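You operate a simulated robot arm through the tools that you are given. There is no shell and no other tool. Be economical: measure what you need, move in short steps, check, and stop when the job is done.

Carry out the task below with a simulated two-armed robot. There is one attempt and no reset: what you move stays moved.

Task
Pick up the green sticker dispenser with one hand, pass it to the other hand and put it on the top of the bench with blue legs. Set down upright: green sticker dispenser.

The check looks at the end state, three seconds after you hand in, the way a careful person would. Anything else that was tipped, shoved, dropped, spilled or broken makes it a failure.

Robot
Two 7-joint arms with two-finger parallel grippers on one trunk, on a base that drives. Base frame: it is fixed to the floor where the robot stands at the start and does not move with it; the origin is under the middle of the robot, x ahead of it, y to its left, z up; the surface under the hand at the start is at about z = 820. Units: mm, degrees, N and s.
The left shoulder is at the start at [100, 174, 1107], the right one opposite. With the tool pointing down near the work surface each hand reaches from about 320 to 740 mm from the robot's upright axis, wherever it stands, measured 20 degrees to its own side. Places, roughly: top of the bench with blue legs [2700, -1000, 800]. Payload 3.6 kg a hand.
Tool frame (each hand has its own): the origin (TCP) lies between the finger pads and is the grasp point; the fingertips stand 30 mm ahead of it; z points along the fingers, y is the line along which they close. Largest opening 110 mm; finger width 20, thickness 10; the body of the gripper, 48 by 112 mm, starts 55 mm behind the TCP.
Orientation is that of the tool frame in the base frame, as a unit quaternion [w, x, y, z]. With the fingers straight down and closing along the base's y, the tool's x points along the base's -x, its y along +y and its z along -z.

Tools
- The arms move only by the tool jog_arm. It takes "left_increments", "right_increments" or both (then of equal length, played together; a hand with none holds still); each is a list of rows, each an object (a shift or turn left out is 0, a gripper value left out holds the last) with "xyz": the shift along the tool's x, y, z in cm, a list of three; "rot": the turn, a rotation vector about the tool's x, y, z in degrees, a list of three; "gripper": the opening in per cent of the stroke, from 0 (shut) to 100 (fully open). In form: [{"xyz": [dx, dy, dz], "rot": [wx, wy, wz], "gripper": gripper}, ...]. A call has 1 to 20 rows; each row shifts and turns the commanded pose from where the row before left it, along the tool's axes as they then stand. A row lasts 0.2 s, in which the tool goes at most 50 mm and 8.6 degrees; a call with a longer step from one row to the next is refused whole, and so is a gripper value outside its range. A pose out of reach is approached as far as the arm can. The call stops where the force on the tool passes 40 N (or 10 N more than at its start, if that is more) or the arm is blocked; 0.2 s more then pass. The fingers move at their own pace (about 153 mm/s each) and stop on an object; they squeeze with about 25 N. The grip force told is the motor's: it shows also when the fingers shut on nothing. Time passes only in rows, and 0.2 s behind the last, so rows that do not move let the fingers close. It gives the time, the measured TCP pose, the force on the tool (base axes), the opening and the grip force at its end, in the units of the frame above (readings bear some noise), with the torque about the TCP (base axes, N m) and any sound that the robot's microphone picked up.
- Cameras (640 x 400 px; columns grow to the right, rows downward): "scene" is now at [198.3, -1.9, 1277.2]; the picture's right is [-0.07, -1.00, 0.00], its down [-0.56, 0.04, -0.83] and it looks along [0.83, -0.06, -0.56] (base axes); focal length 285 px, centre (320, 200). "left" rides on the left gripper at [72, -17, -103] in its tool frame; the picture's right is [0.23, 0.97, 0.00], its down [-0.76, 0.18, -0.62] and it looks along [-0.61, 0.14, 0.78] (tool axes); focal length 222 px, centre (320, 200). "right" rides on the right gripper at [72, 17, -103] in its tool frame; the picture's right is [-0.23, 0.97, 0.00], its down [-0.76, -0.18, -0.62] and it looks along [-0.61, -0.14, 0.78] (tool axes); focal length 222 px, centre (320, 200).
- camera(camera): a new picture of that camera. No time passes.
- lift_body(by): slides the trunk up (or, below 0, down) by that many mm; the arms and the scene camera ride with it, the base frame stays. It gives what a move gives, with no picture.
- steer(legs): drives the robot by 1 to 6 legs, each [ahead, left, turn to the left] in mm, mm and degrees, along the robot's own axes; the way and the turn of a leg run together, so that a leg with both is an arc; at most 1500 mm and 180 degrees a leg. The arms and the cameras ride along, it lands a little off, and it stops where it bumps. It gives what a move gives.
- head_to(pan, tilt): turns the head with the scene camera to pan (to the left, within 86 degrees either way) and tilt (down, from -29 to 69), counted from straight ahead of the robot. It gives what a move gives.
- locate(camera, pixels): for up to 12 pixels [column, row] of the newest picture of that camera ("zoom" is the newest enlarged one), the place [x, y, z] in the base frame of the surface seen there, good to about 2 mm, but the place of the scene camera against the robot may be out by one fixed shift of up to 12 mm in any direction. No time passes.
- close_up(camera, box): a new picture of the part [left, top, right, bottom] of that camera's present view, enlarged. No time passes.
- sign_off(): hands the job in; it is judged then, once.

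Keep the steps short. Do not move on a guess: measure, check each grasp and each placing, and mend mistakes. In all there are 80 turns and 62 pictures (those below and enlarged ones count). Leave the grippers open and the arms clear of the work at the hand-in unless told otherwise, and finish with a single line.

The tools are called after "Request:" as a command line: name --argument value ..., lists and objects as JSON in quotes. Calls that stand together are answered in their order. jog_arm: Moves the arms, as the interface text tells. Its arguments: {"type":"object","properties":{"left_increments":{"type":"array"},"right_increments":{"type":"array"}},"required":[]} The other tools are called the same way: lift_body (by) slides the trunk up or down; steer (legs) drives the base; head_to (pan, tilt) turns the head that bears the scene camera; camera (camera) takes a picture; locate (camera, pixels) gives the place of the surface under pixels of a picture; close_up (camera, box) takes an enlarged picture of a part of a camera's view; sign_off () hands the job in.

At the start:

```text
clock: 0.0
left_tool_pos: [469.9, 152.1, 1065.8]
left_ee_rot: [0.0, 0.0, 1.0, 0.0]
left_ft_force: [0.3, 0.8, -0.4]
left_torque: [0.02, -0.01, -0.03]
left_finger_gap: 110.1
left_finger_force: 0.2
right_tool_pos: [444.4, -209.3, 1083.7]
right_ee_rot: [0.0, 0.0, 1.0, 0.0]
right_ft_force: [-0.3, -0.8, -0.4]
right_torque: [0.0, 0.03, -0.02]
right_finger_gap: 110.0
right_finger_force: 0.1
trunk travel left (down, up): [-225.0, 538.0]
robot x, y, heading: [2.3, -1.8, 0.1]
head pan, tilt: [-3.9, 34.1]
```

scene: 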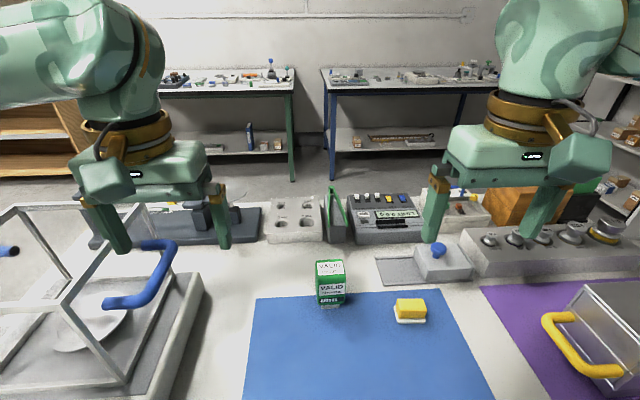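
right: 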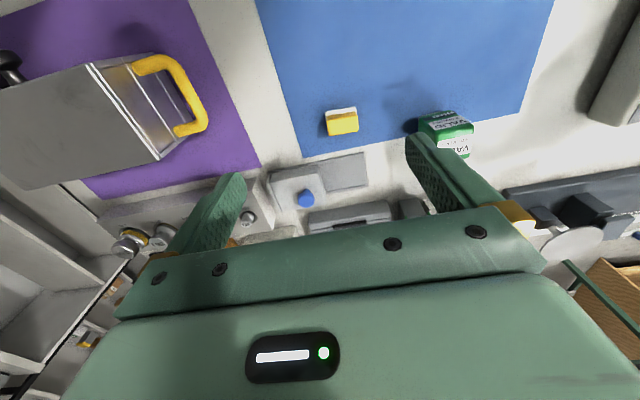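
left: 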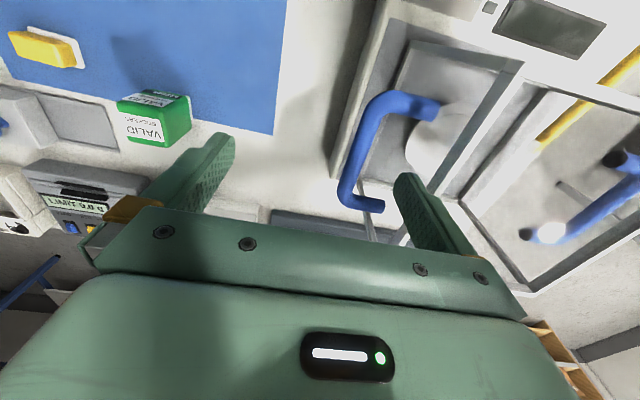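

I see a green and white box with "VALID" labels at about (330,285) in the scene picture. I'll enlarge it to see its shape before measuring it.

Request:
close_up --camera "scene" --box '[270, 240, 390, 315]'

Request:
close_up --camera "left" --box '[80, 60, 240, 160]'

Request:
locate --camera "scene" --pixels '[[330, 268], [318, 262], [343, 262], [330, 290], [330, 303], [318, 276], [344, 276], [350, 310], [380, 210], [435, 260], [400, 60], [370, 90]]'

```text
5.33 times, centred on (330, 278) of scene
```

zoom: 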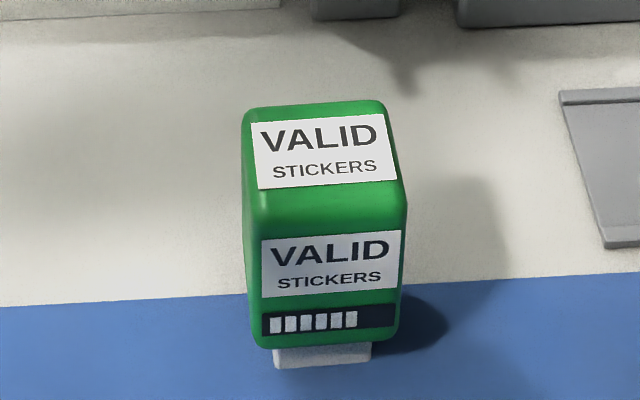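

```text
4.00 times, centred on (160, 110) of left
```

zoom: 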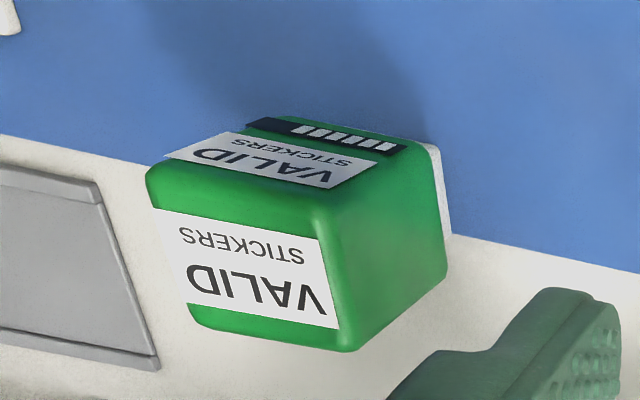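

```text
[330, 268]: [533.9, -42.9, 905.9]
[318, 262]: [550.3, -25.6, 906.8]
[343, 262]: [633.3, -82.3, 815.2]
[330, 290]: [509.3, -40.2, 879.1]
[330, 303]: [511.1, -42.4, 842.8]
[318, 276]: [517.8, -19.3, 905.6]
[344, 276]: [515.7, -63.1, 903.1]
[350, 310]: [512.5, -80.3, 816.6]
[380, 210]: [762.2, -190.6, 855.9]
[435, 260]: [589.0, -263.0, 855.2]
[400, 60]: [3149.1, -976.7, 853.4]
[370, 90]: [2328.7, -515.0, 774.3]
```

The box stands upright, with its strip face toward the robot and a white foot under it. Its top is near z=906. Next I'll get its edges from the left close-up.

Request:
locate --camera "zoom" --pixels '[[160, 200], [310, 222], [335, 340], [200, 318], [245, 265], [400, 220], [360, 320], [430, 250], [415, 160], [436, 200], [480, 280], [260, 160]]'

Request:
head_to --pan -20 --tilt 5

Request:
camera --camera "scene"

```text
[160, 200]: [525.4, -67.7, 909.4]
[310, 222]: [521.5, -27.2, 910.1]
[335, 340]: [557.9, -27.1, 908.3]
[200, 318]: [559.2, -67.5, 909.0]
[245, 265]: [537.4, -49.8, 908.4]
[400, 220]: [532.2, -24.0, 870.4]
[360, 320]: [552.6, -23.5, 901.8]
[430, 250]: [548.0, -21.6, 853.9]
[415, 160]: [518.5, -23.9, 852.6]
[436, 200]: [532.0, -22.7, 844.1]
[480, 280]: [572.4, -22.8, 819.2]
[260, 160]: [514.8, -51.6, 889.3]
```

```text
clock: 0.9
left_tool_pos: [470.0, 152.9, 1064.9]
left_ee_rot: [0.0, 0.0, 1.0, 0.001]
left_ft_force: [-0.3, 0.2, 0.9]
left_torque: [0.01, 0.0, 0.02]
left_finger_gap: 109.7
left_finger_force: 0.0
right_tool_pos: [444.8, -209.9, 1083.6]
right_ee_rot: [0.0, 0.0, 1.0, 0.0]
right_ft_force: [0.3, 0.0, 0.3]
right_torque: [-0.05, 0.02, -0.02]
right_finger_gap: 109.9
right_finger_force: 0.1
trunk travel left (down, up): [-225.0, 538.0]
robot x, y, heading: [-1.6, -0.2, 0.2]
head pan, tilt: [-20.0, 5.0]
```

```text
56 pictures are left
```

scene: 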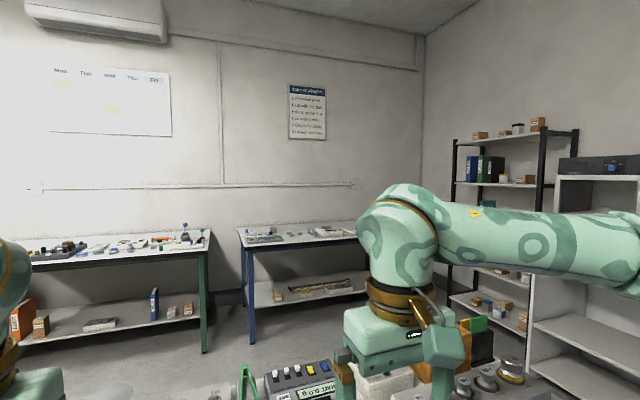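

The box spans about x 513–565, y −72…−23, z 820–909. I plan to have the left hand grasp it low from the side, then the right hand take it from above and place it. First I'll measure the clear space around it and the target bench.

Request:
close_up --camera "scene" --box '[220, 200, 380, 300]'

Request:
locate --camera "zoom" --pixels '[[80, 125], [90, 165], [260, 148], [300, 128], [440, 150], [520, 140], [330, 118], [200, 140], [540, 160], [400, 140], [120, 420], [130, 395]]'

Request:
head_to --pan 10 --tilt 48

Request:
camera --camera "scene"

```text
4.00 times, centred on (300, 250) of scene
```

zoom: 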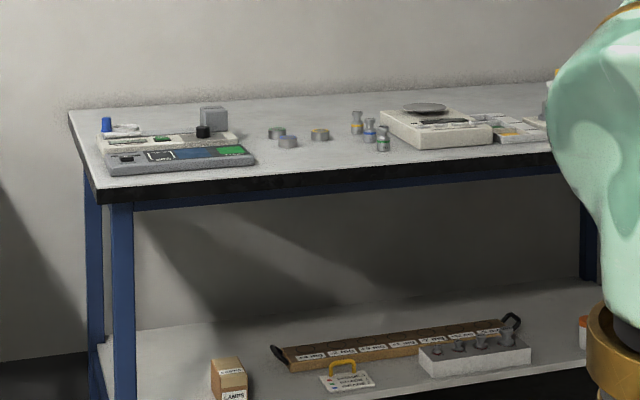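

```text
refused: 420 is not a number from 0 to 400
```

```text
clock: 2.0
left_tool_pos: [470.3, 151.1, 1065.0]
left_ee_rot: [0.0, 0.0, 1.0, 0.0]
left_ft_force: [-0.5, -0.9, -0.2]
left_torque: [0.01, 0.04, 0.03]
left_finger_gap: 109.8
left_finger_force: 0.0
right_tool_pos: [444.6, -210.0, 1084.4]
right_ee_rot: [0.0, 0.0, 1.0, 0.0]
right_ft_force: [-0.5, 0.0, -0.4]
right_torque: [0.03, 0.0, 0.02]
right_finger_gap: 110.2
right_finger_force: 0.0
trunk travel left (down, up): [-225.0, 538.0]
robot x, y, heading: [2.1, 3.5, 0.2]
head pan, tilt: [10.0, 48.0]
```

```text
54 pictures are left
```

scene: 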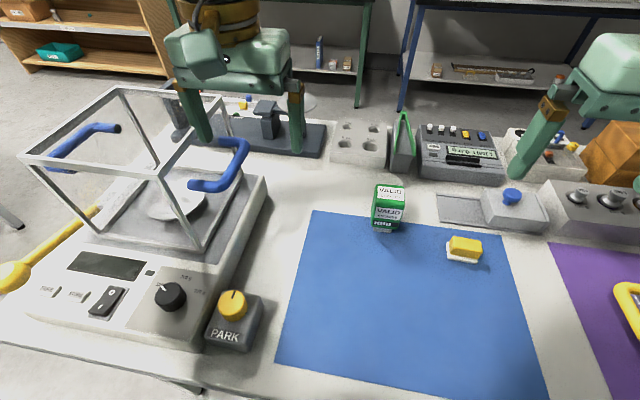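

On the left stands a balance with a frame and handles, close to the box. I'll measure how much room there is.

Request:
locate --camera "scene" --pixels '[[240, 165], [210, 186], [222, 140], [262, 185], [230, 260], [205, 150], [235, 300], [290, 300], [200, 388], [465, 245], [330, 140], [120, 92]]'

```text
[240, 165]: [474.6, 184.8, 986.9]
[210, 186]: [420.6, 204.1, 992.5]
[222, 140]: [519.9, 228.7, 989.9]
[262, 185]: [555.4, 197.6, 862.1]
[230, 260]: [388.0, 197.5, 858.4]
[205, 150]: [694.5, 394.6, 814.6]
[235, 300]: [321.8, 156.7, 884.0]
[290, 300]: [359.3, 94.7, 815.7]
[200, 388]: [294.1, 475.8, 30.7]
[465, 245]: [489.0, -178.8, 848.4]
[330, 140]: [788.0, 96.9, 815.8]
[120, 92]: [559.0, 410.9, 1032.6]
```

A side approach would run into the balance (handle at y≈185, z≈990). So the right hand will take the box from above by its upper part, and the left hand will take over low from the front in free air. The left hand rises clear while the right hand moves over the box at (538,−47).

Request:
jog_arm --left_increments '[{"xyz": [0, 0, -3]}, {"xyz": [0, 0, -3]}, {"xyz": [0, 0, -3]}, {"xyz": [0, 1, -1]}, {"xyz": [0, 1, 0]}, {}]' --right_increments '[{"xyz": [-1.88, 3.24, 0]}, {"xyz": [-1.88, 3.24, 0]}, {"xyz": [-1.88, 3.24, 0]}, {"xyz": [-1.88, 3.24, 0]}, {"xyz": [-1.88, 3.24, 0]}, {}]'

Request:
camera --camera "right"

```text
clock: 3.4
left_tool_pos: [475.7, 174.3, 1139.1]
left_ee_rot: [0.003, -0.003, 1.0, -0.001]
left_ft_force: [0.1, -0.4, -0.7]
left_torque: [-0.01, 0.01, 0.04]
left_finger_gap: 110.0
left_finger_force: 0.0
left hand out of reach, approached as far as the arm can: row 3, 4, 5
right_tool_pos: [538.6, -48.5, 1085.5]
right_ee_rot: [0.0, 0.0, 1.0, 0.0]
right_ft_force: [0.6, 0.3, -0.6]
right_torque: [0.02, 0.01, 0.02]
right_finger_gap: 109.9
right_finger_force: 0.0
trunk travel left (down, up): [-225.0, 538.0]
robot x, y, heading: [4.1, -0.6, 0.1]
head pan, tilt: [10.0, 48.0]
```

```text
53 pictures are left
```

right: 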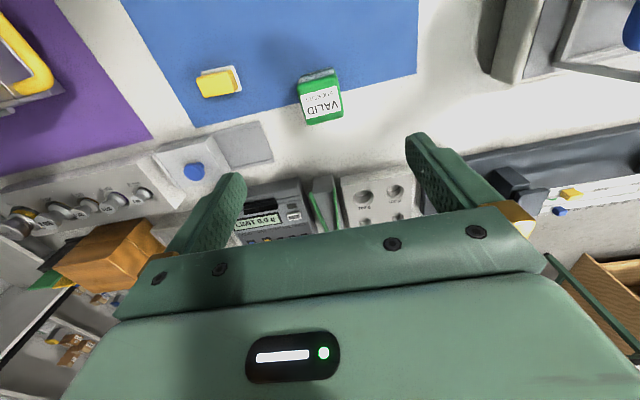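

The right hand is over the box. I'll check the box's position through the right camera, with the top face at about (300–343, 90–122).

Request:
close_up --camera "right" --box '[272, 55, 368, 135]'

```text
5.00 times, centred on (320, 95) of right
```

zoom: 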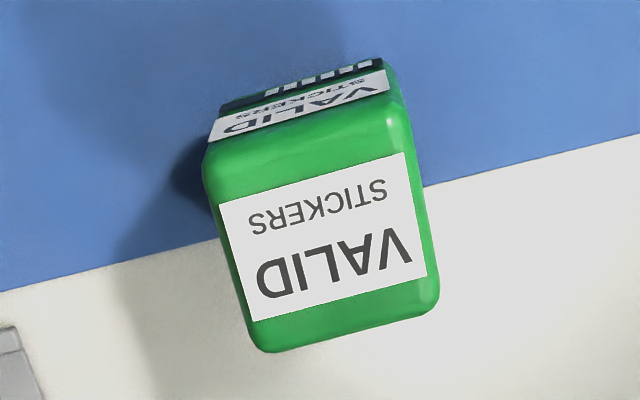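

Request:
locate --camera "zoom" --pixels '[[221, 205], [404, 153], [426, 276], [254, 320], [262, 348], [432, 305], [210, 180], [405, 120], [320, 250]]'

```text
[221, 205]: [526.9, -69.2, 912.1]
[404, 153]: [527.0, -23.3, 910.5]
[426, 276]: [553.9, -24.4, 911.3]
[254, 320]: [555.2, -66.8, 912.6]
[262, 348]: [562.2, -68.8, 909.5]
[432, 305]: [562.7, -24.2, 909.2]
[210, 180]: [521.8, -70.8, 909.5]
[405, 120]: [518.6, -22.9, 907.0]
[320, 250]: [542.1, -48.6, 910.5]
```

The box centre is about (540,−47), its top at z≈910, with no yaw. I'll lower the right TCP to z≈908, so the tips overlap the top 32 mm, then close.

Request:
jog_arm --right_increments '[{"xyz": [0, 0.1, 3.5]}, {"xyz": [0, 0, 3.5]}, {"xyz": [0, 0, 3.5]}, {"xyz": [0, 0, 3.0]}, {"xyz": [0, 0, 2.2]}, {"xyz": [0, 0, 2.0]}, {}]'

Request:
camera --camera "right"

```text
clock: 5.0
left_tool_pos: [475.6, 175.8, 1139.6]
left_ee_rot: [0.003, -0.003, 1.0, -0.002]
left_ft_force: [0.5, -0.3, 0.4]
left_torque: [-0.03, 0.02, 0.02]
left_finger_gap: 110.0
left_finger_force: 0.0
right_tool_pos: [537.5, -46.5, 905.9]
right_ee_rot: [0.0, 0.0, 1.0, 0.0]
right_ft_force: [-0.6, -0.6, 0.5]
right_torque: [0.03, 0.02, 0.02]
right_finger_gap: 110.0
right_finger_force: 0.1
trunk travel left (down, up): [-225.0, 538.0]
robot x, y, heading: [-2.8, -1.7, 0.1]
head pan, tilt: [10.0, 48.0]
```

```text
51 pictures are left
```

right: 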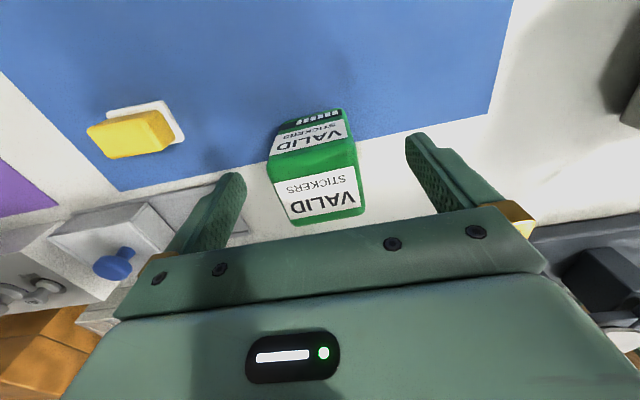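

The fingers straddle the top of the box, so I'll close now.

Request:
jog_arm --right_increments '[{"gripper": 0}, {}, {}, {}]'

Request:
close_up --camera "scene" --box '[310, 130, 470, 250]'

```text
clock: 6.0
left_tool_pos: [475.5, 175.7, 1138.9]
left_ee_rot: [0.003, -0.003, 1.0, -0.002]
left_ft_force: [0.8, 0.4, 0.1]
left_torque: [0.01, 0.01, -0.01]
left_finger_gap: 109.9
left_finger_force: 0.0
right_tool_pos: [537.6, -46.3, 906.8]
right_ee_rot: [-0.001, 0.0, 1.0, 0.0]
right_ft_force: [-0.5, 0.6, -0.3]
right_torque: [0.0, 0.03, -0.01]
right_finger_gap: 49.7
right_finger_force: 25.0
trunk travel left (down, up): [-225.0, 538.0]
robot x, y, heading: [-0.1, -1.7, -0.3]
head pan, tilt: [10.0, 48.0]
```

```text
3.33 times, centred on (390, 190) of scene
```

zoom: 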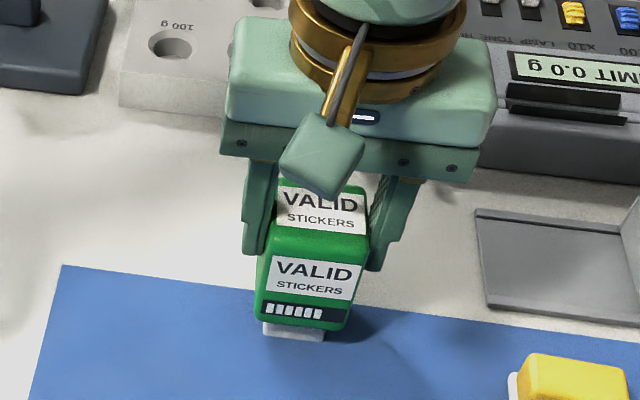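

The grip is good: gap 49.7 mm at 25 N. I'll lift 12 cm straight up and check that the hold is firm.

Request:
jog_arm --right_increments '[{"xyz": [0, 0, -1]}, {"xyz": [0, 0, -2]}, {"xyz": [0, 0, -3]}, {"xyz": [0, 0, -3]}, {"xyz": [0, 0, -3]}, {}]'

Request:
camera --camera "scene"

```text
clock: 7.4
left_tool_pos: [476.9, 175.2, 1138.5]
left_ee_rot: [0.004, -0.002, 1.0, -0.002]
left_ft_force: [0.5, -0.6, 0.2]
left_torque: [0.0, -0.03, -0.03]
left_finger_gap: 110.0
left_finger_force: 0.0
right_tool_pos: [538.3, -47.6, 1027.2]
right_ee_rot: [-0.001, -0.001, 1.0, 0.0]
right_ft_force: [0.4, 1.4, -2.4]
right_torque: [0.01, 0.01, -0.01]
right_finger_gap: 49.8
right_finger_force: 25.3
trunk travel left (down, up): [-225.0, 538.0]
robot x, y, heading: [3.2, 3.1, 0.0]
head pan, tilt: [10.0, 48.0]
```

```text
49 pictures are left
```

scene: 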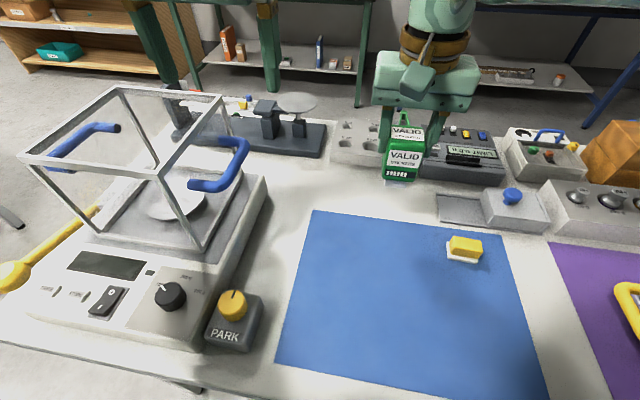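

The box is firm in the hand. I'll raise the trunk 200 mm so both hands are well above the bench items for the handover.

Request:
lift_body --by 200

```text
clock: 9.6
left_tool_pos: [475.4, 174.5, 1338.5]
left_ee_rot: [-0.001, 0.0, 1.0, 0.0]
left_ft_force: [0.3, -0.3, 0.2]
left_torque: [0.02, 0.01, -0.01]
left_finger_gap: 110.1
left_finger_force: 0.1
right_tool_pos: [538.4, -47.1, 1225.3]
right_ee_rot: [0.0, 0.0, 1.0, 0.0]
right_ft_force: [-0.3, -0.8, -2.7]
right_torque: [0.05, -0.02, 0.02]
right_finger_gap: 50.0
right_finger_force: 24.6
trunk travel left (down, up): [-425.0, 338.0]
robot x, y, heading: [-0.5, 1.2, 0.0]
head pan, tilt: [10.0, 48.0]
```

The right camera block would get in the way of the left hand. So the right hand shifts 73 mm to the right and turns the box 90° about the vertical, which puts that block on the far side. The left hand then comes in from the left.

Request:
jog_arm --right_increments '[{"xyz": [0, -3.65, 0]}, {"xyz": [0, -3.65, 0]}, {"rot": [0, 0, -8.2]}, {"rot": [0, 0, -8.2]}, {"rot": [0, 0, -8.2]}, {"rot": [0, 0, -8.2]}, {"rot": [0, 0, -8.2]}, {"rot": [0, 0, -8.2]}, {"rot": [0, 0, -8.2]}, {"rot": [0, 0, -8.2]}, {"rot": [0, 0, -8.2]}, {"rot": [0, 0, -8.2]}, {"rot": [0, 0, -8.0]}, {}]'

Request:
jog_arm --left_increments '[{"rot": [0, 0, -8.2]}, {"rot": [0, 0, -8.2]}, {"rot": [0, 0, -8.2]}, {"rot": [0, 0, -8.2]}, {"rot": [0, 0, -8.2]}, {"rot": [0, 0, -8.2]}, {"rot": [0, 0, -8.2]}, {"rot": [0, 0, -8.2]}, {"rot": [0, 0, -8.2]}, {"rot": [0, 0, -8.2]}, {"rot": [0, 0, -8.0]}, {}]'

Request:
camera --camera "scene"

```text
clock: 12.6
left_tool_pos: [474.8, 174.5, 1339.7]
left_ee_rot: [0.0, 0.0, 1.0, 0.0]
left_ft_force: [0.3, 0.0, -0.2]
left_torque: [-0.01, 0.0, -0.02]
left_finger_gap: 110.0
left_finger_force: 0.1
right_tool_pos: [527.3, -132.8, 1234.3]
right_ee_rot: [0.017, -0.078, 0.997, -0.012]
right_ft_force: [0.5, 0.6, -1.1]
right_torque: [0.02, -0.03, 0.01]
right_finger_gap: 49.9
right_finger_force: 25.0
right hand out of reach, approached as far as the arm can: row 4, 5, 6, 7, 8, 9, 10, 11, 12, 13
trunk travel left (down, up): [-425.0, 338.0]
robot x, y, heading: [0.1, -0.9, 0.1]
head pan, tilt: [10.0, 48.0]
```

```text
clock: 15.2
left_tool_pos: [475.7, 175.6, 1336.3]
left_ee_rot: [0.001, -0.707, 0.707, -0.002]
left_ft_force: [-0.1, -0.1, -0.2]
left_torque: [-0.01, 0.0, 0.01]
left_finger_gap: 110.1
left_finger_force: 0.0
left hand out of reach, approached as far as the arm can: row 11
right_tool_pos: [529.1, -133.4, 1234.9]
right_ee_rot: [0.018, -0.079, 0.997, -0.011]
right_ft_force: [0.4, -0.3, -2.0]
right_torque: [0.02, 0.03, 0.0]
right_finger_gap: 49.5
right_finger_force: 24.9
trunk travel left (down, up): [-425.0, 338.0]
robot x, y, heading: [-1.5, 0.2, 0.1]
head pan, tilt: [10.0, 48.0]
```

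```text
48 pictures are left
```

scene: 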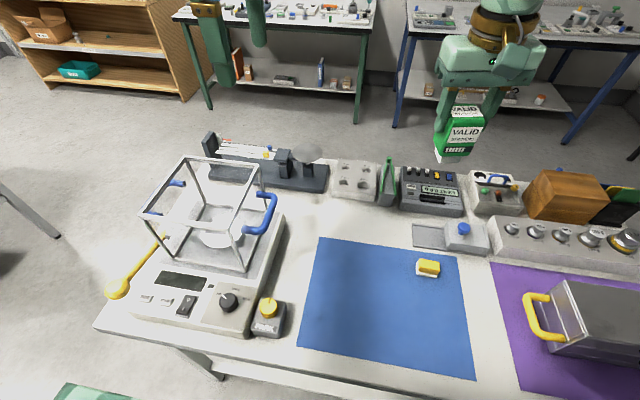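

The right wrist is near its limit in that turn (about 9° reached). I'll turn it back and use the original orientation. A nearly level left hand from the left, gripping the front and back faces, also clears. First I'll try a small turn back, to see where the command stands.

Request:
jog_arm --right_increments '[{"rot": [0, 0, 8.2]}, {}]'

```text
clock: 15.8
left_tool_pos: [476.6, 175.2, 1336.6]
left_ee_rot: [0.001, -0.707, 0.707, -0.002]
left_ft_force: [-0.1, 0.0, -0.2]
left_torque: [-0.01, -0.01, 0.01]
left_finger_gap: 110.2
left_finger_force: 0.0
right_tool_pos: [529.5, -132.4, 1232.8]
right_ee_rot: [0.019, -0.007, 1.0, -0.01]
right_ft_force: [0.7, 0.0, -2.8]
right_torque: [-0.03, 0.01, 0.01]
right_finger_gap: 49.7
right_finger_force: 24.9
trunk travel left (down, up): [-425.0, 338.0]
robot x, y, heading: [3.2, 1.9, -0.2]
head pan, tilt: [10.0, 48.0]
```

Commands start from the actual pose. I'll level the right hand exactly, using the small residual turn, and move it 30 mm back toward the middle.

Request:
jog_arm --right_increments '[{"xyz": [0, 3, 0], "rot": [-1.15, 2.18, 0.8]}, {}]'

Request:
jog_arm --left_increments '[{"xyz": [-1, 0, 0], "rot": [0, 8, 0]}, {"rot": [0, 8, 0]}, {"rot": [0, 8, 0]}, {"rot": [0, 8, 0]}, {"rot": [0, 8, 0]}, {"rot": [0, 8, 0]}, {"rot": [0, 8, 0]}, {"rot": [0, 8, 0]}, {"rot": [0, 8, 0]}, {"rot": [0, 8, 0]}, {}]'

Request:
head_to --pan 0 --tilt 25

Request:
camera --camera "scene"

```text
clock: 16.4
left_tool_pos: [475.7, 174.6, 1337.2]
left_ee_rot: [0.002, -0.707, 0.707, -0.002]
left_ft_force: [0.2, -1.1, -0.7]
left_torque: [-0.01, 0.01, 0.02]
left_finger_gap: 109.9
left_finger_force: 0.1
right_tool_pos: [526.3, -103.4, 1233.7]
right_ee_rot: [-0.001, 0.0, 1.0, 0.0]
right_ft_force: [-0.2, 0.3, -1.4]
right_torque: [0.0, 0.0, -0.01]
right_finger_gap: 49.9
right_finger_force: 25.0
trunk travel left (down, up): [-425.0, 338.0]
robot x, y, heading: [3.3, -1.2, -0.1]
head pan, tilt: [10.0, 48.0]
```

```text
clock: 18.8
left_tool_pos: [476.6, 186.1, 1337.5]
left_ee_rot: [0.455, 0.542, -0.541, 0.455]
left_ft_force: [-0.1, -0.2, -0.2]
left_torque: [0.01, -0.01, -0.02]
left_finger_gap: 109.8
left_finger_force: 0.1
right_tool_pos: [528.0, -102.1, 1234.0]
right_ee_rot: [0.0, 0.001, 1.0, -0.001]
right_ft_force: [0.5, -0.2, -2.2]
right_torque: [-0.04, 0.0, -0.02]
right_finger_gap: 50.0
right_finger_force: 24.9
trunk travel left (down, up): [-425.0, 338.0]
robot x, y, heading: [-4.5, 4.6, 0.2]
head pan, tilt: [10.0, 48.0]
```

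```text
clock: 19.7
left_tool_pos: [475.6, 186.4, 1336.9]
left_ee_rot: [0.454, 0.542, -0.541, 0.455]
left_ft_force: [-0.6, -0.6, 0.0]
left_torque: [0.02, 0.0, 0.04]
left_finger_gap: 109.8
left_finger_force: 0.1
right_tool_pos: [527.2, -102.3, 1233.1]
right_ee_rot: [0.0, -0.001, 1.0, -0.001]
right_ft_force: [-0.3, -0.4, -1.9]
right_torque: [0.0, -0.02, -0.01]
right_finger_gap: 49.9
right_finger_force: 25.2
trunk travel left (down, up): [-425.0, 338.0]
robot x, y, heading: [1.9, -1.1, -0.2]
head pan, tilt: [0.0, 25.0]
```

```text
47 pictures are left
```

scene: 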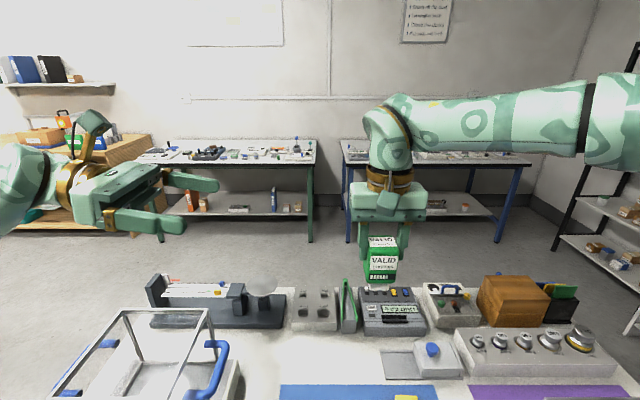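

The left hand is now nearly level, pointing right, with its camera on top. The box centre in the right hand is about (530,−102), spanning z≈1143–1237. I'll bring the left hand to a standoff 150 mm short of the grasp along its approach.

Request:
jog_arm --left_increments '[{"xyz": [-2.3, -1.35, 3.6]}, {"xyz": [-2.3, -1.35, 3.6]}, {"xyz": [-2.3, -1.35, 3.6]}, {"xyz": [-2.3, -1.35, 3.6]}, {}]'

Request:
camera --camera "left"

Request:
camera --camera "scene"

```text
clock: 20.9
left_tool_pos: [529.7, 60.1, 1221.1]
left_ee_rot: [0.455, 0.542, -0.541, 0.455]
left_ft_force: [-0.5, 0.4, 1.1]
left_torque: [0.0, -0.01, 0.03]
left_finger_gap: 110.0
left_finger_force: 0.1
right_tool_pos: [528.1, -102.5, 1233.5]
right_ee_rot: [0.0, -0.001, 1.0, -0.002]
right_ft_force: [-0.3, 0.6, -2.4]
right_torque: [-0.01, 0.0, 0.01]
right_finger_gap: 49.6
right_finger_force: 24.7
trunk travel left (down, up): [-425.0, 338.0]
robot x, y, heading: [0.6, -2.6, 0.1]
head pan, tilt: [0.0, 25.0]
```

```text
46 pictures are left
```

left: 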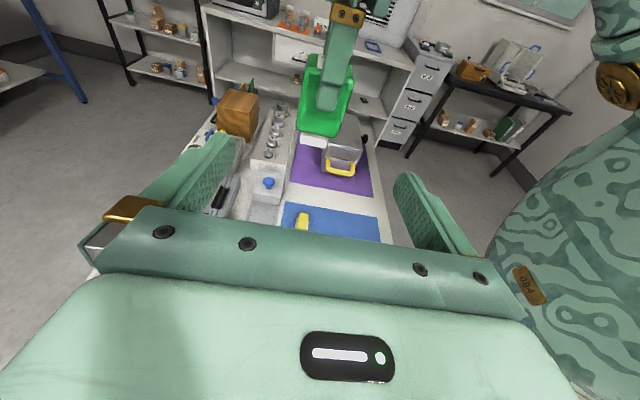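

```text
45 pictures are left
```

scene: 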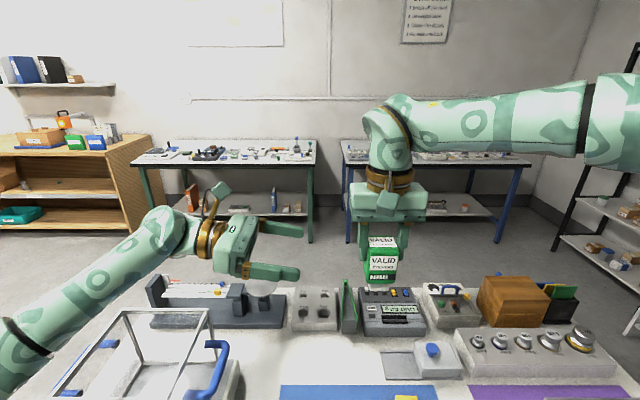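

Both cameras see the setup and the box lies between the left fingers' lines. I'll measure the box through the left camera.

Request:
close_up --camera "left" --box '[280, 40, 376, 160]'

```text
3.33 times, centred on (328, 100) of left
```

zoom: 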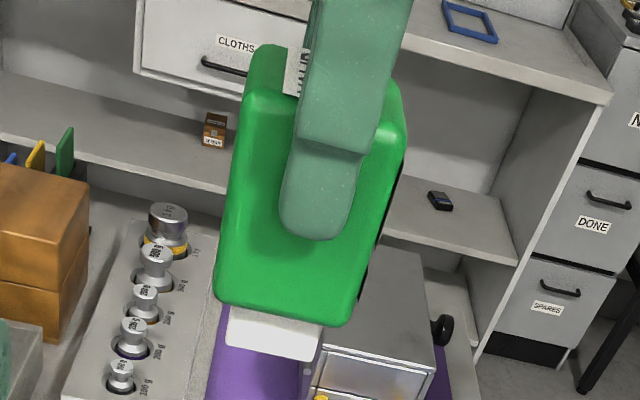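

Request:
locate --camera "zoom" --pixels '[[232, 200], [365, 260], [222, 285], [345, 315], [280, 295], [240, 320], [315, 355], [245, 130], [395, 140], [275, 70], [315, 225], [275, 335]]'

```text
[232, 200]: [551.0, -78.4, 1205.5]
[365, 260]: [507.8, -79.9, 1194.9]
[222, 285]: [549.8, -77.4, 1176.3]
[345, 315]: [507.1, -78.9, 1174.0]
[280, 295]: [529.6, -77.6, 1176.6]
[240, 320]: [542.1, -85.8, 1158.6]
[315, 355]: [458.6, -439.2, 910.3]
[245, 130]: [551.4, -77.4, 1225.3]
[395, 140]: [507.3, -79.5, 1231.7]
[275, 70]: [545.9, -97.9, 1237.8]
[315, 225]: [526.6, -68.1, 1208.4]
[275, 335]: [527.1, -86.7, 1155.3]
```

The measurement agrees: the box centre is at x≈529.5, the left face at y≈−78, and the body runs from z≈1168 up. I'll move the left hand in 150 mm along its fingers, with no closing yet.

Request:
jog_arm --left_increments '[{"xyz": [0, 0, 3]}, {"xyz": [0, 0, 3]}, {"xyz": [0, 0, 3]}, {"xyz": [0, 0, 3]}, {"xyz": [0, 0, 2]}, {"xyz": [0, 0, 1]}, {}]'

Request:
camera --camera "left"

Request:
close_up --camera "scene" --box '[240, 150, 480, 300]'

```text
clock: 22.5
left_tool_pos: [531.1, -87.6, 1195.8]
left_ee_rot: [0.453, 0.543, -0.541, 0.455]
left_ft_force: [-0.3, -0.6, -0.1]
left_torque: [-0.01, -0.05, -0.01]
left_finger_gap: 109.8
left_finger_force: 0.1
right_tool_pos: [528.2, -102.2, 1232.0]
right_ee_rot: [-0.001, 0.0, 1.0, -0.001]
right_ft_force: [0.1, -0.6, -1.1]
right_torque: [0.02, -0.02, -0.07]
right_finger_gap: 49.8
right_finger_force: 25.2
trunk travel left (down, up): [-425.0, 338.0]
robot x, y, heading: [-0.7, -1.5, 0.1]
head pan, tilt: [0.0, 25.0]
```

```text
43 pictures are left
```

left: 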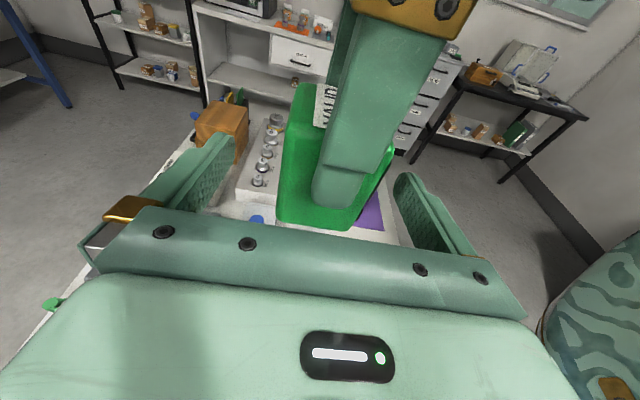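

```text
2.67 times, centred on (360, 225) of scene
```

zoom: 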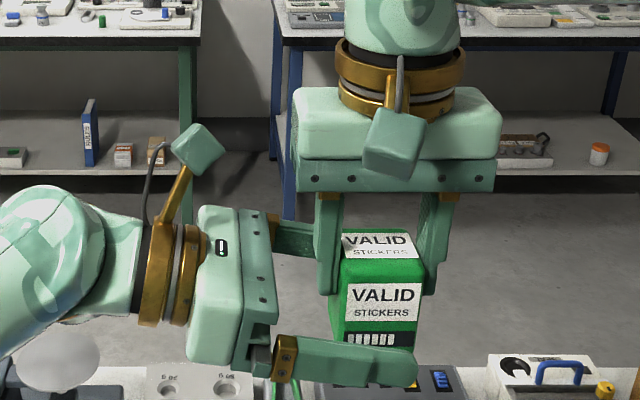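

Everything is clear and the fingers straddle the front and back faces. I'll close the left hand while the right still holds.

Request:
jog_arm --left_increments '[{"gripper": 0}, {}, {}, {}]'

Request:
close_up --camera "scene" --box '[240, 150, 480, 300]'

```text
clock: 23.5
left_tool_pos: [530.0, -87.4, 1195.0]
left_ee_rot: [-0.455, -0.541, 0.543, -0.454]
left_ft_force: [-15.3, -0.7, 1.4]
left_torque: [0.02, -0.12, -0.08]
left_finger_gap: 50.0
left_finger_force: 25.3
right_tool_pos: [529.0, -104.0, 1233.1]
right_ee_rot: [0.0, 0.0, 1.0, -0.002]
right_ft_force: [14.7, 0.5, -4.0]
right_torque: [0.0, -0.47, -0.15]
right_finger_gap: 49.8
right_finger_force: 25.0
trunk travel left (down, up): [-425.0, 338.0]
robot x, y, heading: [-1.1, 1.7, -0.0]
head pan, tilt: [0.0, 25.0]
```

```text
2.67 times, centred on (360, 225) of scene
```

zoom: 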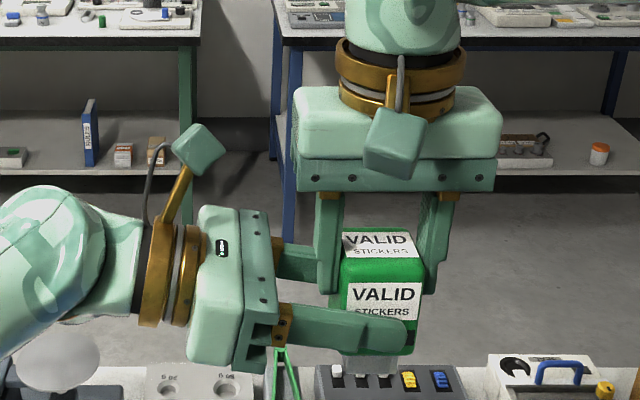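

Both hands hold it, with 15 N of side force between them along x. I'll ease that by nudging the left hand 1 mm toward −x.

Request:
jog_arm --left_increments '[{"xyz": [0, 0.1, 0]}, {}, {}]'

```text
clock: 24.3
left_tool_pos: [529.3, -87.4, 1194.8]
left_ee_rot: [0.454, 0.543, -0.54, 0.455]
left_ft_force: [-13.7, 4.8, 1.2]
left_torque: [-0.12, 0.05, -0.36]
left_finger_gap: 49.8
left_finger_force: 24.7
right_tool_pos: [527.5, -102.7, 1231.7]
right_ee_rot: [0.0, 0.0, 1.0, -0.001]
right_ft_force: [13.5, -4.2, -2.2]
right_torque: [-0.02, -0.56, 0.09]
right_finger_gap: 49.6
right_finger_force: 24.7
trunk travel left (down, up): [-425.0, 338.0]
robot x, y, heading: [2.6, -4.0, 0.1]
head pan, tilt: [0.0, 25.0]
```

Request:
jog_arm --left_increments '[{"xyz": [0, 0.2, 0]}, {}, {}]'

```text
clock: 25.1
left_tool_pos: [528.1, -87.5, 1194.8]
left_ee_rot: [0.454, 0.543, -0.541, 0.455]
left_ft_force: [5.6, 2.8, 0.1]
left_torque: [0.09, 0.5, -0.2]
left_finger_gap: 49.6
left_finger_force: 24.5
right_tool_pos: [526.1, -102.9, 1232.8]
right_ee_rot: [-0.002, -0.001, 1.0, -0.001]
right_ft_force: [-5.9, -3.3, -0.6]
right_torque: [-0.19, -0.28, 0.28]
right_finger_gap: 49.5
right_finger_force: 24.4
trunk travel left (down, up): [-425.0, 338.0]
robot x, y, heading: [-0.8, -1.4, -0.0]
head pan, tilt: [0.0, 25.0]
```

The side force is down to about 6 N. I'll open the right hand only to about 70 mm, since the left palm is close, and check before withdrawing.

Request:
jog_arm --right_increments '[{"gripper": 62}, {}, {}]'

Request:
close_up --camera "scene" --box '[240, 150, 480, 300]'

```text
clock: 25.9
left_tool_pos: [527.1, -88.6, 1194.9]
left_ee_rot: [0.454, 0.542, -0.541, 0.455]
left_ft_force: [0.2, -0.6, 0.9]
left_torque: [0.03, 0.0, -0.01]
left_finger_gap: 49.8
left_finger_force: 24.8
right_tool_pos: [527.3, -102.6, 1231.6]
right_ee_rot: [-0.001, 0.0, 1.0, -0.001]
right_ft_force: [-0.2, -0.4, 0.5]
right_torque: [0.02, -0.02, 0.03]
right_finger_gap: 68.3
right_finger_force: 0.0
trunk travel left (down, up): [-425.0, 338.0]
robot x, y, heading: [4.1, 0.2, -0.2]
head pan, tilt: [0.0, 25.0]
```

```text
2.67 times, centred on (360, 225) of scene
```

zoom: 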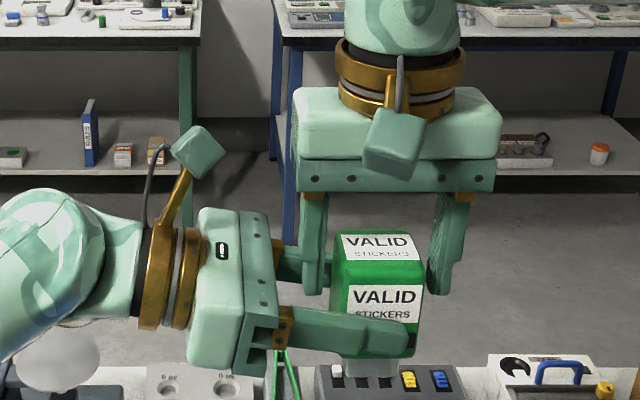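

The left hand holds the box alone. I'll raise the right hand 8 cm and move it off to the right.

Request:
jog_arm --right_increments '[{"xyz": [0, 0, -2]}, {"xyz": [0, 0, -3]}, {"xyz": [0, 0, -3]}, {"xyz": [0, -4, 0]}, {"xyz": [0, -4, 0]}, {"xyz": [0, -4, 0]}, {"xyz": [0, -4, 0], "gripper": 100}, {}]'

Request:
camera --camera "scene"

Request:
camera --camera "left"

```text
clock: 27.7
left_tool_pos: [526.5, -89.8, 1193.4]
left_ee_rot: [0.454, 0.542, -0.542, 0.454]
left_ft_force: [-0.2, -0.4, -0.5]
left_torque: [0.03, -0.03, -0.03]
left_finger_gap: 49.6
left_finger_force: 24.7
right_tool_pos: [513.6, -180.6, 1304.0]
right_ee_rot: [0.005, 0.006, 1.0, 0.001]
right_ft_force: [-0.1, -0.5, -0.4]
right_torque: [0.01, 0.0, -0.02]
right_finger_gap: 109.9
right_finger_force: 0.1
right hand out of reach, approached as far as the arm can: row 3, 4, 5, 6, 7
trunk travel left (down, up): [-425.0, 338.0]
robot x, y, heading: [2.3, 0.3, -0.0]
head pan, tilt: [0.0, 25.0]
```

```text
39 pictures are left
```

scene: 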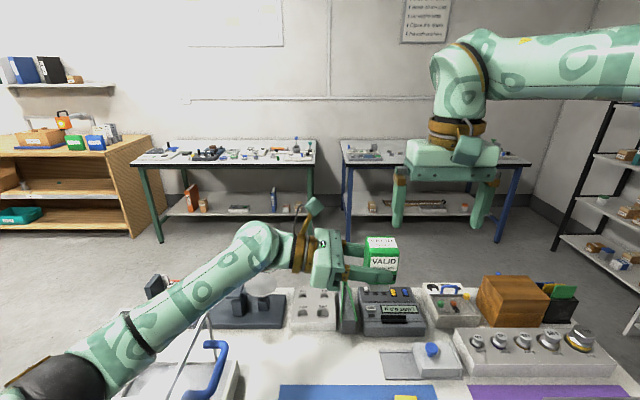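

```text
38 pictures are left
```

left: 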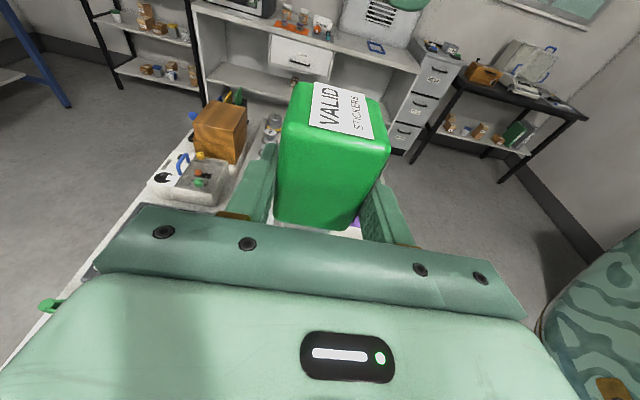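

The handover is done; the box sits level in the left hand. Next I'll survey the route and the target bench.

Request:
head_to --pan 60 --tilt 30

Request:
camera --camera "scene"

Request:
locate --camera "scene" --pixels '[[320, 200], [100, 200], [200, 150], [320, 100], [450, 150], [550, 100], [600, 60], [300, 300], [500, 250], [100, 100], [400, 120], [520, 180]]'

Request:
head_to --pan -60 --tilt 35

Request:
camera --camera "scene"

```text
clock: 29.0
left_tool_pos: [528.2, -88.5, 1194.2]
left_ee_rot: [-0.455, -0.541, 0.542, -0.454]
left_ft_force: [-0.3, -0.1, -0.1]
left_torque: [0.02, 0.0, 0.0]
left_finger_gap: 49.6
left_finger_force: 25.1
right_tool_pos: [512.7, -179.9, 1304.4]
right_ee_rot: [0.005, 0.007, 1.0, 0.0]
right_ft_force: [-0.6, -0.1, -0.3]
right_torque: [0.03, -0.01, -0.01]
right_finger_gap: 110.1
right_finger_force: 0.2
trunk travel left (down, up): [-425.0, 338.0]
robot x, y, heading: [1.1, -0.1, 0.0]
head pan, tilt: [60.0, 30.0]
```

```text
37 pictures are left
```

scene: 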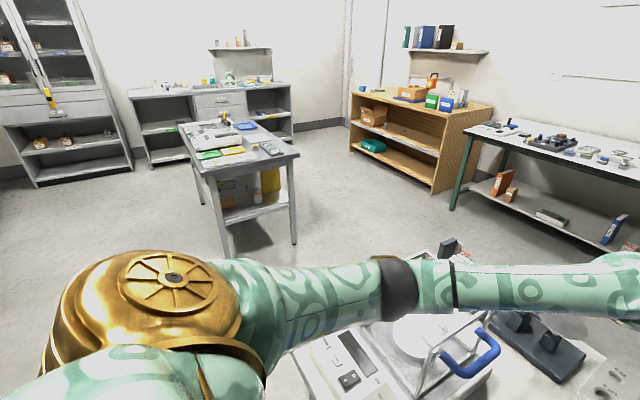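

```text
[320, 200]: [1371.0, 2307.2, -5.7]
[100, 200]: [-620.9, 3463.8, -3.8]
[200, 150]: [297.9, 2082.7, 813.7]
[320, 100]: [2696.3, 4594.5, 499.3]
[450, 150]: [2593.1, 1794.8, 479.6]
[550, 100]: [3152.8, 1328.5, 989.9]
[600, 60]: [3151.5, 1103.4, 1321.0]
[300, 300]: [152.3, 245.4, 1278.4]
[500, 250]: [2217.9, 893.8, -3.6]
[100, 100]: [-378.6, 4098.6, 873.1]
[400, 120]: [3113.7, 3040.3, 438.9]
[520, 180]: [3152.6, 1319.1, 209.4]
```

```text
clock: 31.0
left_tool_pos: [527.3, -88.3, 1195.5]
left_ee_rot: [0.454, 0.542, -0.542, 0.454]
left_ft_force: [-0.6, -0.1, 0.7]
left_torque: [0.01, 0.0, 0.02]
left_finger_gap: 49.5
left_finger_force: 25.2
right_tool_pos: [513.0, -178.3, 1305.1]
right_ee_rot: [0.005, 0.007, 1.0, 0.001]
right_ft_force: [0.5, 0.0, -0.4]
right_torque: [-0.01, 0.04, -0.03]
right_finger_gap: 110.2
right_finger_force: 0.1
trunk travel left (down, up): [-425.0, 338.0]
robot x, y, heading: [-1.4, -1.5, -0.0]
head pan, tilt: [-60.0, 35.0]
```

```text
36 pictures are left
```

scene: 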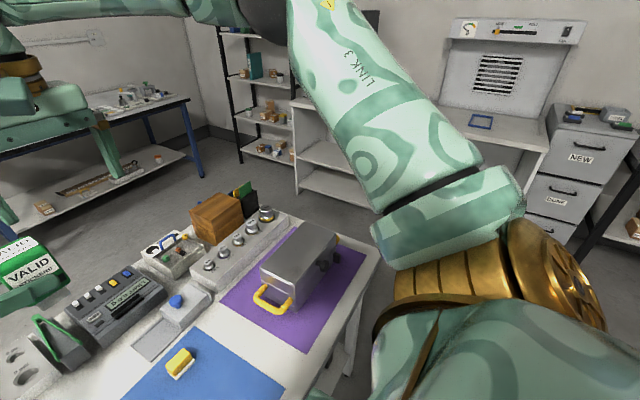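

Request:
locate --camera "scene" --pixels '[[374, 252], [285, 212], [340, 330], [300, 190], [245, 165], [330, 220], [190, 170], [275, 150], [560, 240], [185, 102], [230, 185], [150, 200]]'

Request:
head_to --pan -17 --tilt 18

Request:
camera --camera "scene"

```text
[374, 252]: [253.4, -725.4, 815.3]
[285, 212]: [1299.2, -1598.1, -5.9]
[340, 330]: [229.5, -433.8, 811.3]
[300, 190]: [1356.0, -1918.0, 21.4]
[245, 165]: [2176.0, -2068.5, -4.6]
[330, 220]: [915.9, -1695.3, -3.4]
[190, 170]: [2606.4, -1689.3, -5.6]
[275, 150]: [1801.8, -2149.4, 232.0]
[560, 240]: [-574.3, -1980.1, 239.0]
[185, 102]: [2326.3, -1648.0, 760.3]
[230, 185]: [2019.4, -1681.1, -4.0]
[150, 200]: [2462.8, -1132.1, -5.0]
```

```text
clock: 32.1
left_tool_pos: [527.7, -88.8, 1194.2]
left_ee_rot: [0.455, 0.542, -0.541, 0.455]
left_ft_force: [-0.1, 1.5, -0.1]
left_torque: [-0.01, 0.04, 0.01]
left_finger_gap: 49.6
left_finger_force: 25.1
right_tool_pos: [514.0, -179.2, 1304.6]
right_ee_rot: [0.004, 0.007, 1.0, 0.001]
right_ft_force: [0.4, 0.4, -0.2]
right_torque: [-0.01, -0.02, 0.02]
right_finger_gap: 109.9
right_finger_force: 0.0
trunk travel left (down, up): [-425.0, 338.0]
robot x, y, heading: [-1.2, 0.3, 0.0]
head pan, tilt: [-17.0, 18.0]
```

```text
35 pictures are left
```

scene: 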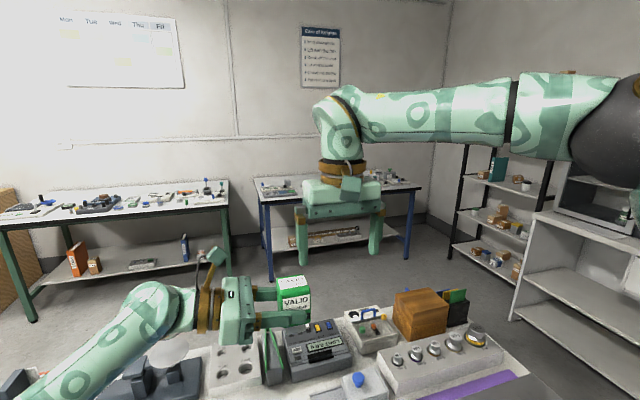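

The bench's right end is at y≈−725 and the shelves begin near y≈−1900, so there is an aisle about 1.17 m wide on the right. With the hands at z>1100, above everything on the bench, I'll back off a little and slide right to the aisle's middle.

Request:
steer --legs '[[-100, 0, 0], [0, -1320, 0]]'

Request:
head_to --pan 0 --tilt 30

Request:
camera --camera "scene"

```text
clock: 39.5
left_tool_pos: [419.9, -1421.9, 1195.1]
left_ee_rot: [-0.457, -0.539, 0.545, -0.452]
left_ft_force: [-0.3, 0.2, -1.0]
left_torque: [0.02, -0.02, 0.02]
left_finger_gap: 49.7
left_finger_force: 25.1
right_tool_pos: [405.7, -1511.7, 1303.9]
right_ee_rot: [0.004, 0.012, 1.0, 0.001]
right_ft_force: [-0.5, 0.4, -1.2]
right_torque: [-0.01, 0.0, 0.02]
right_finger_gap: 110.1
right_finger_force: 0.0
trunk travel left (down, up): [-425.0, 338.0]
robot x, y, heading: [-110.3, -1324.6, -0.5]
head pan, tilt: [-17.0, 18.0]
```

```text
clock: 40.3
left_tool_pos: [418.9, -1420.5, 1195.8]
left_ee_rot: [-0.457, -0.539, 0.545, -0.452]
left_ft_force: [-0.6, 0.0, -1.7]
left_torque: [0.04, -0.01, 0.03]
left_finger_gap: 49.8
left_finger_force: 25.4
right_tool_pos: [404.1, -1512.9, 1305.3]
right_ee_rot: [0.005, 0.012, 1.0, 0.0]
right_ft_force: [0.0, 0.3, -0.2]
right_torque: [0.0, 0.03, 0.0]
right_finger_gap: 109.8
right_finger_force: 0.1
trunk travel left (down, up): [-425.0, 338.0]
robot x, y, heading: [-108.3, -1329.6, -0.7]
head pan, tilt: [0.0, 30.0]
```

```text
34 pictures are left
```

scene: 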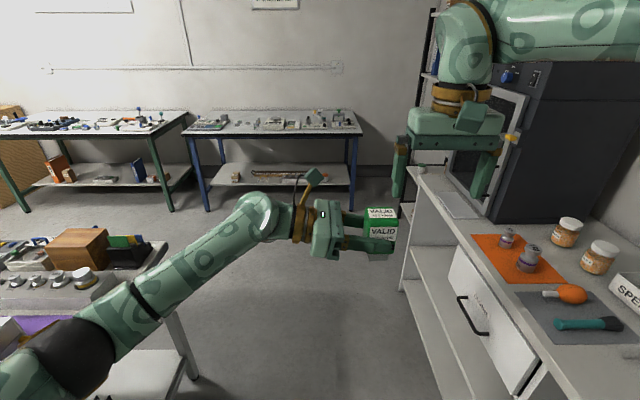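

A counter with a tall dark cabinet and an open door stands on the right. I'll measure how close they are to the right arm.

Request:
locate --camera "scene" --pixels '[[415, 170], [470, 250], [510, 110], [490, 215], [600, 65], [510, 140], [530, 70], [400, 290], [195, 375], [160, 245], [430, 60], [205, 205]]'

```text
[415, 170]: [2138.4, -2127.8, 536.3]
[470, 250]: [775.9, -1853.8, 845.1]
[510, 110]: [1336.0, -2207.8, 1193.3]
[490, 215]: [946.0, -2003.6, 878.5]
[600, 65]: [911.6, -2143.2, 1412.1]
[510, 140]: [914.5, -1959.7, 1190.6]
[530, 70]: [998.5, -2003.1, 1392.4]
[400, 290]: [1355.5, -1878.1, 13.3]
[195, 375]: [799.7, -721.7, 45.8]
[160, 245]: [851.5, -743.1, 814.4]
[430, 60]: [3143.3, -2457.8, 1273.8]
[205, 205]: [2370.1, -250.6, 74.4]
```

Request:
head_to --pan -60 --tilt 0

Request:
camera --camera "scene"

Request:
locate --camera "scene" --pixels '[[200, 150], [300, 150], [400, 150], [450, 150], [400, 200], [400, 250], [500, 200], [550, 250], [350, 100], [300, 200], [600, 200], [450, 300]]'

```text
clock: 41.6
left_tool_pos: [418.9, -1419.7, 1194.3]
left_ee_rot: [-0.457, -0.539, 0.544, -0.453]
left_ft_force: [-0.5, 0.3, -1.3]
left_torque: [0.04, 0.02, 0.01]
left_finger_gap: 49.8
left_finger_force: 25.1
right_tool_pos: [404.3, -1512.7, 1304.4]
right_ee_rot: [0.004, 0.013, 1.0, 0.001]
right_ft_force: [1.0, -0.4, -0.5]
right_torque: [-0.01, -0.03, -0.04]
right_finger_gap: 109.9
right_finger_force: 0.1
trunk travel left (down, up): [-425.0, 338.0]
robot x, y, heading: [-105.1, -1325.9, -0.5]
head pan, tilt: [-60.0, 0.0]
```

```text
33 pictures are left
```

scene: 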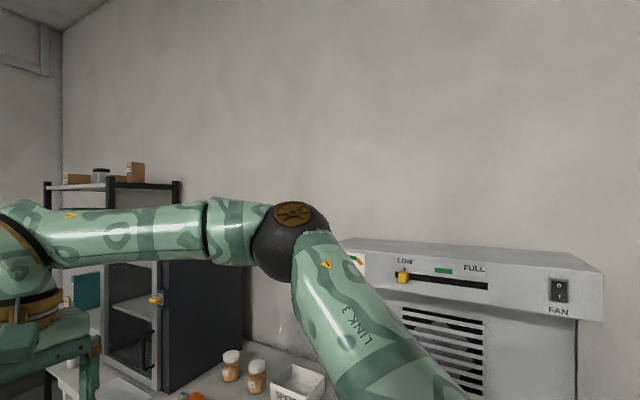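

```text
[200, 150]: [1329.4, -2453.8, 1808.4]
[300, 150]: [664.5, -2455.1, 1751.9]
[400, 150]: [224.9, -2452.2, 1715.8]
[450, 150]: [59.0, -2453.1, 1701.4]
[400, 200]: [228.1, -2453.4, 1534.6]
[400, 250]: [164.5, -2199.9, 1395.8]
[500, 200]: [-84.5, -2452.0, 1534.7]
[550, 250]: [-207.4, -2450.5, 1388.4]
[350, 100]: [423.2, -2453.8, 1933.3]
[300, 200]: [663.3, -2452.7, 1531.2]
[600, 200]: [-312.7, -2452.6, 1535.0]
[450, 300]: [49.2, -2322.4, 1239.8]
```

Request:
locate --camera "scene" --pixels '[[290, 215], [275, 260], [330, 260], [180, 230]]'

```text
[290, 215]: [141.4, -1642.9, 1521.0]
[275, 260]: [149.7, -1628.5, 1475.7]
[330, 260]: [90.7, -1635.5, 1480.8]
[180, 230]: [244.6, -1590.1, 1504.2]
```

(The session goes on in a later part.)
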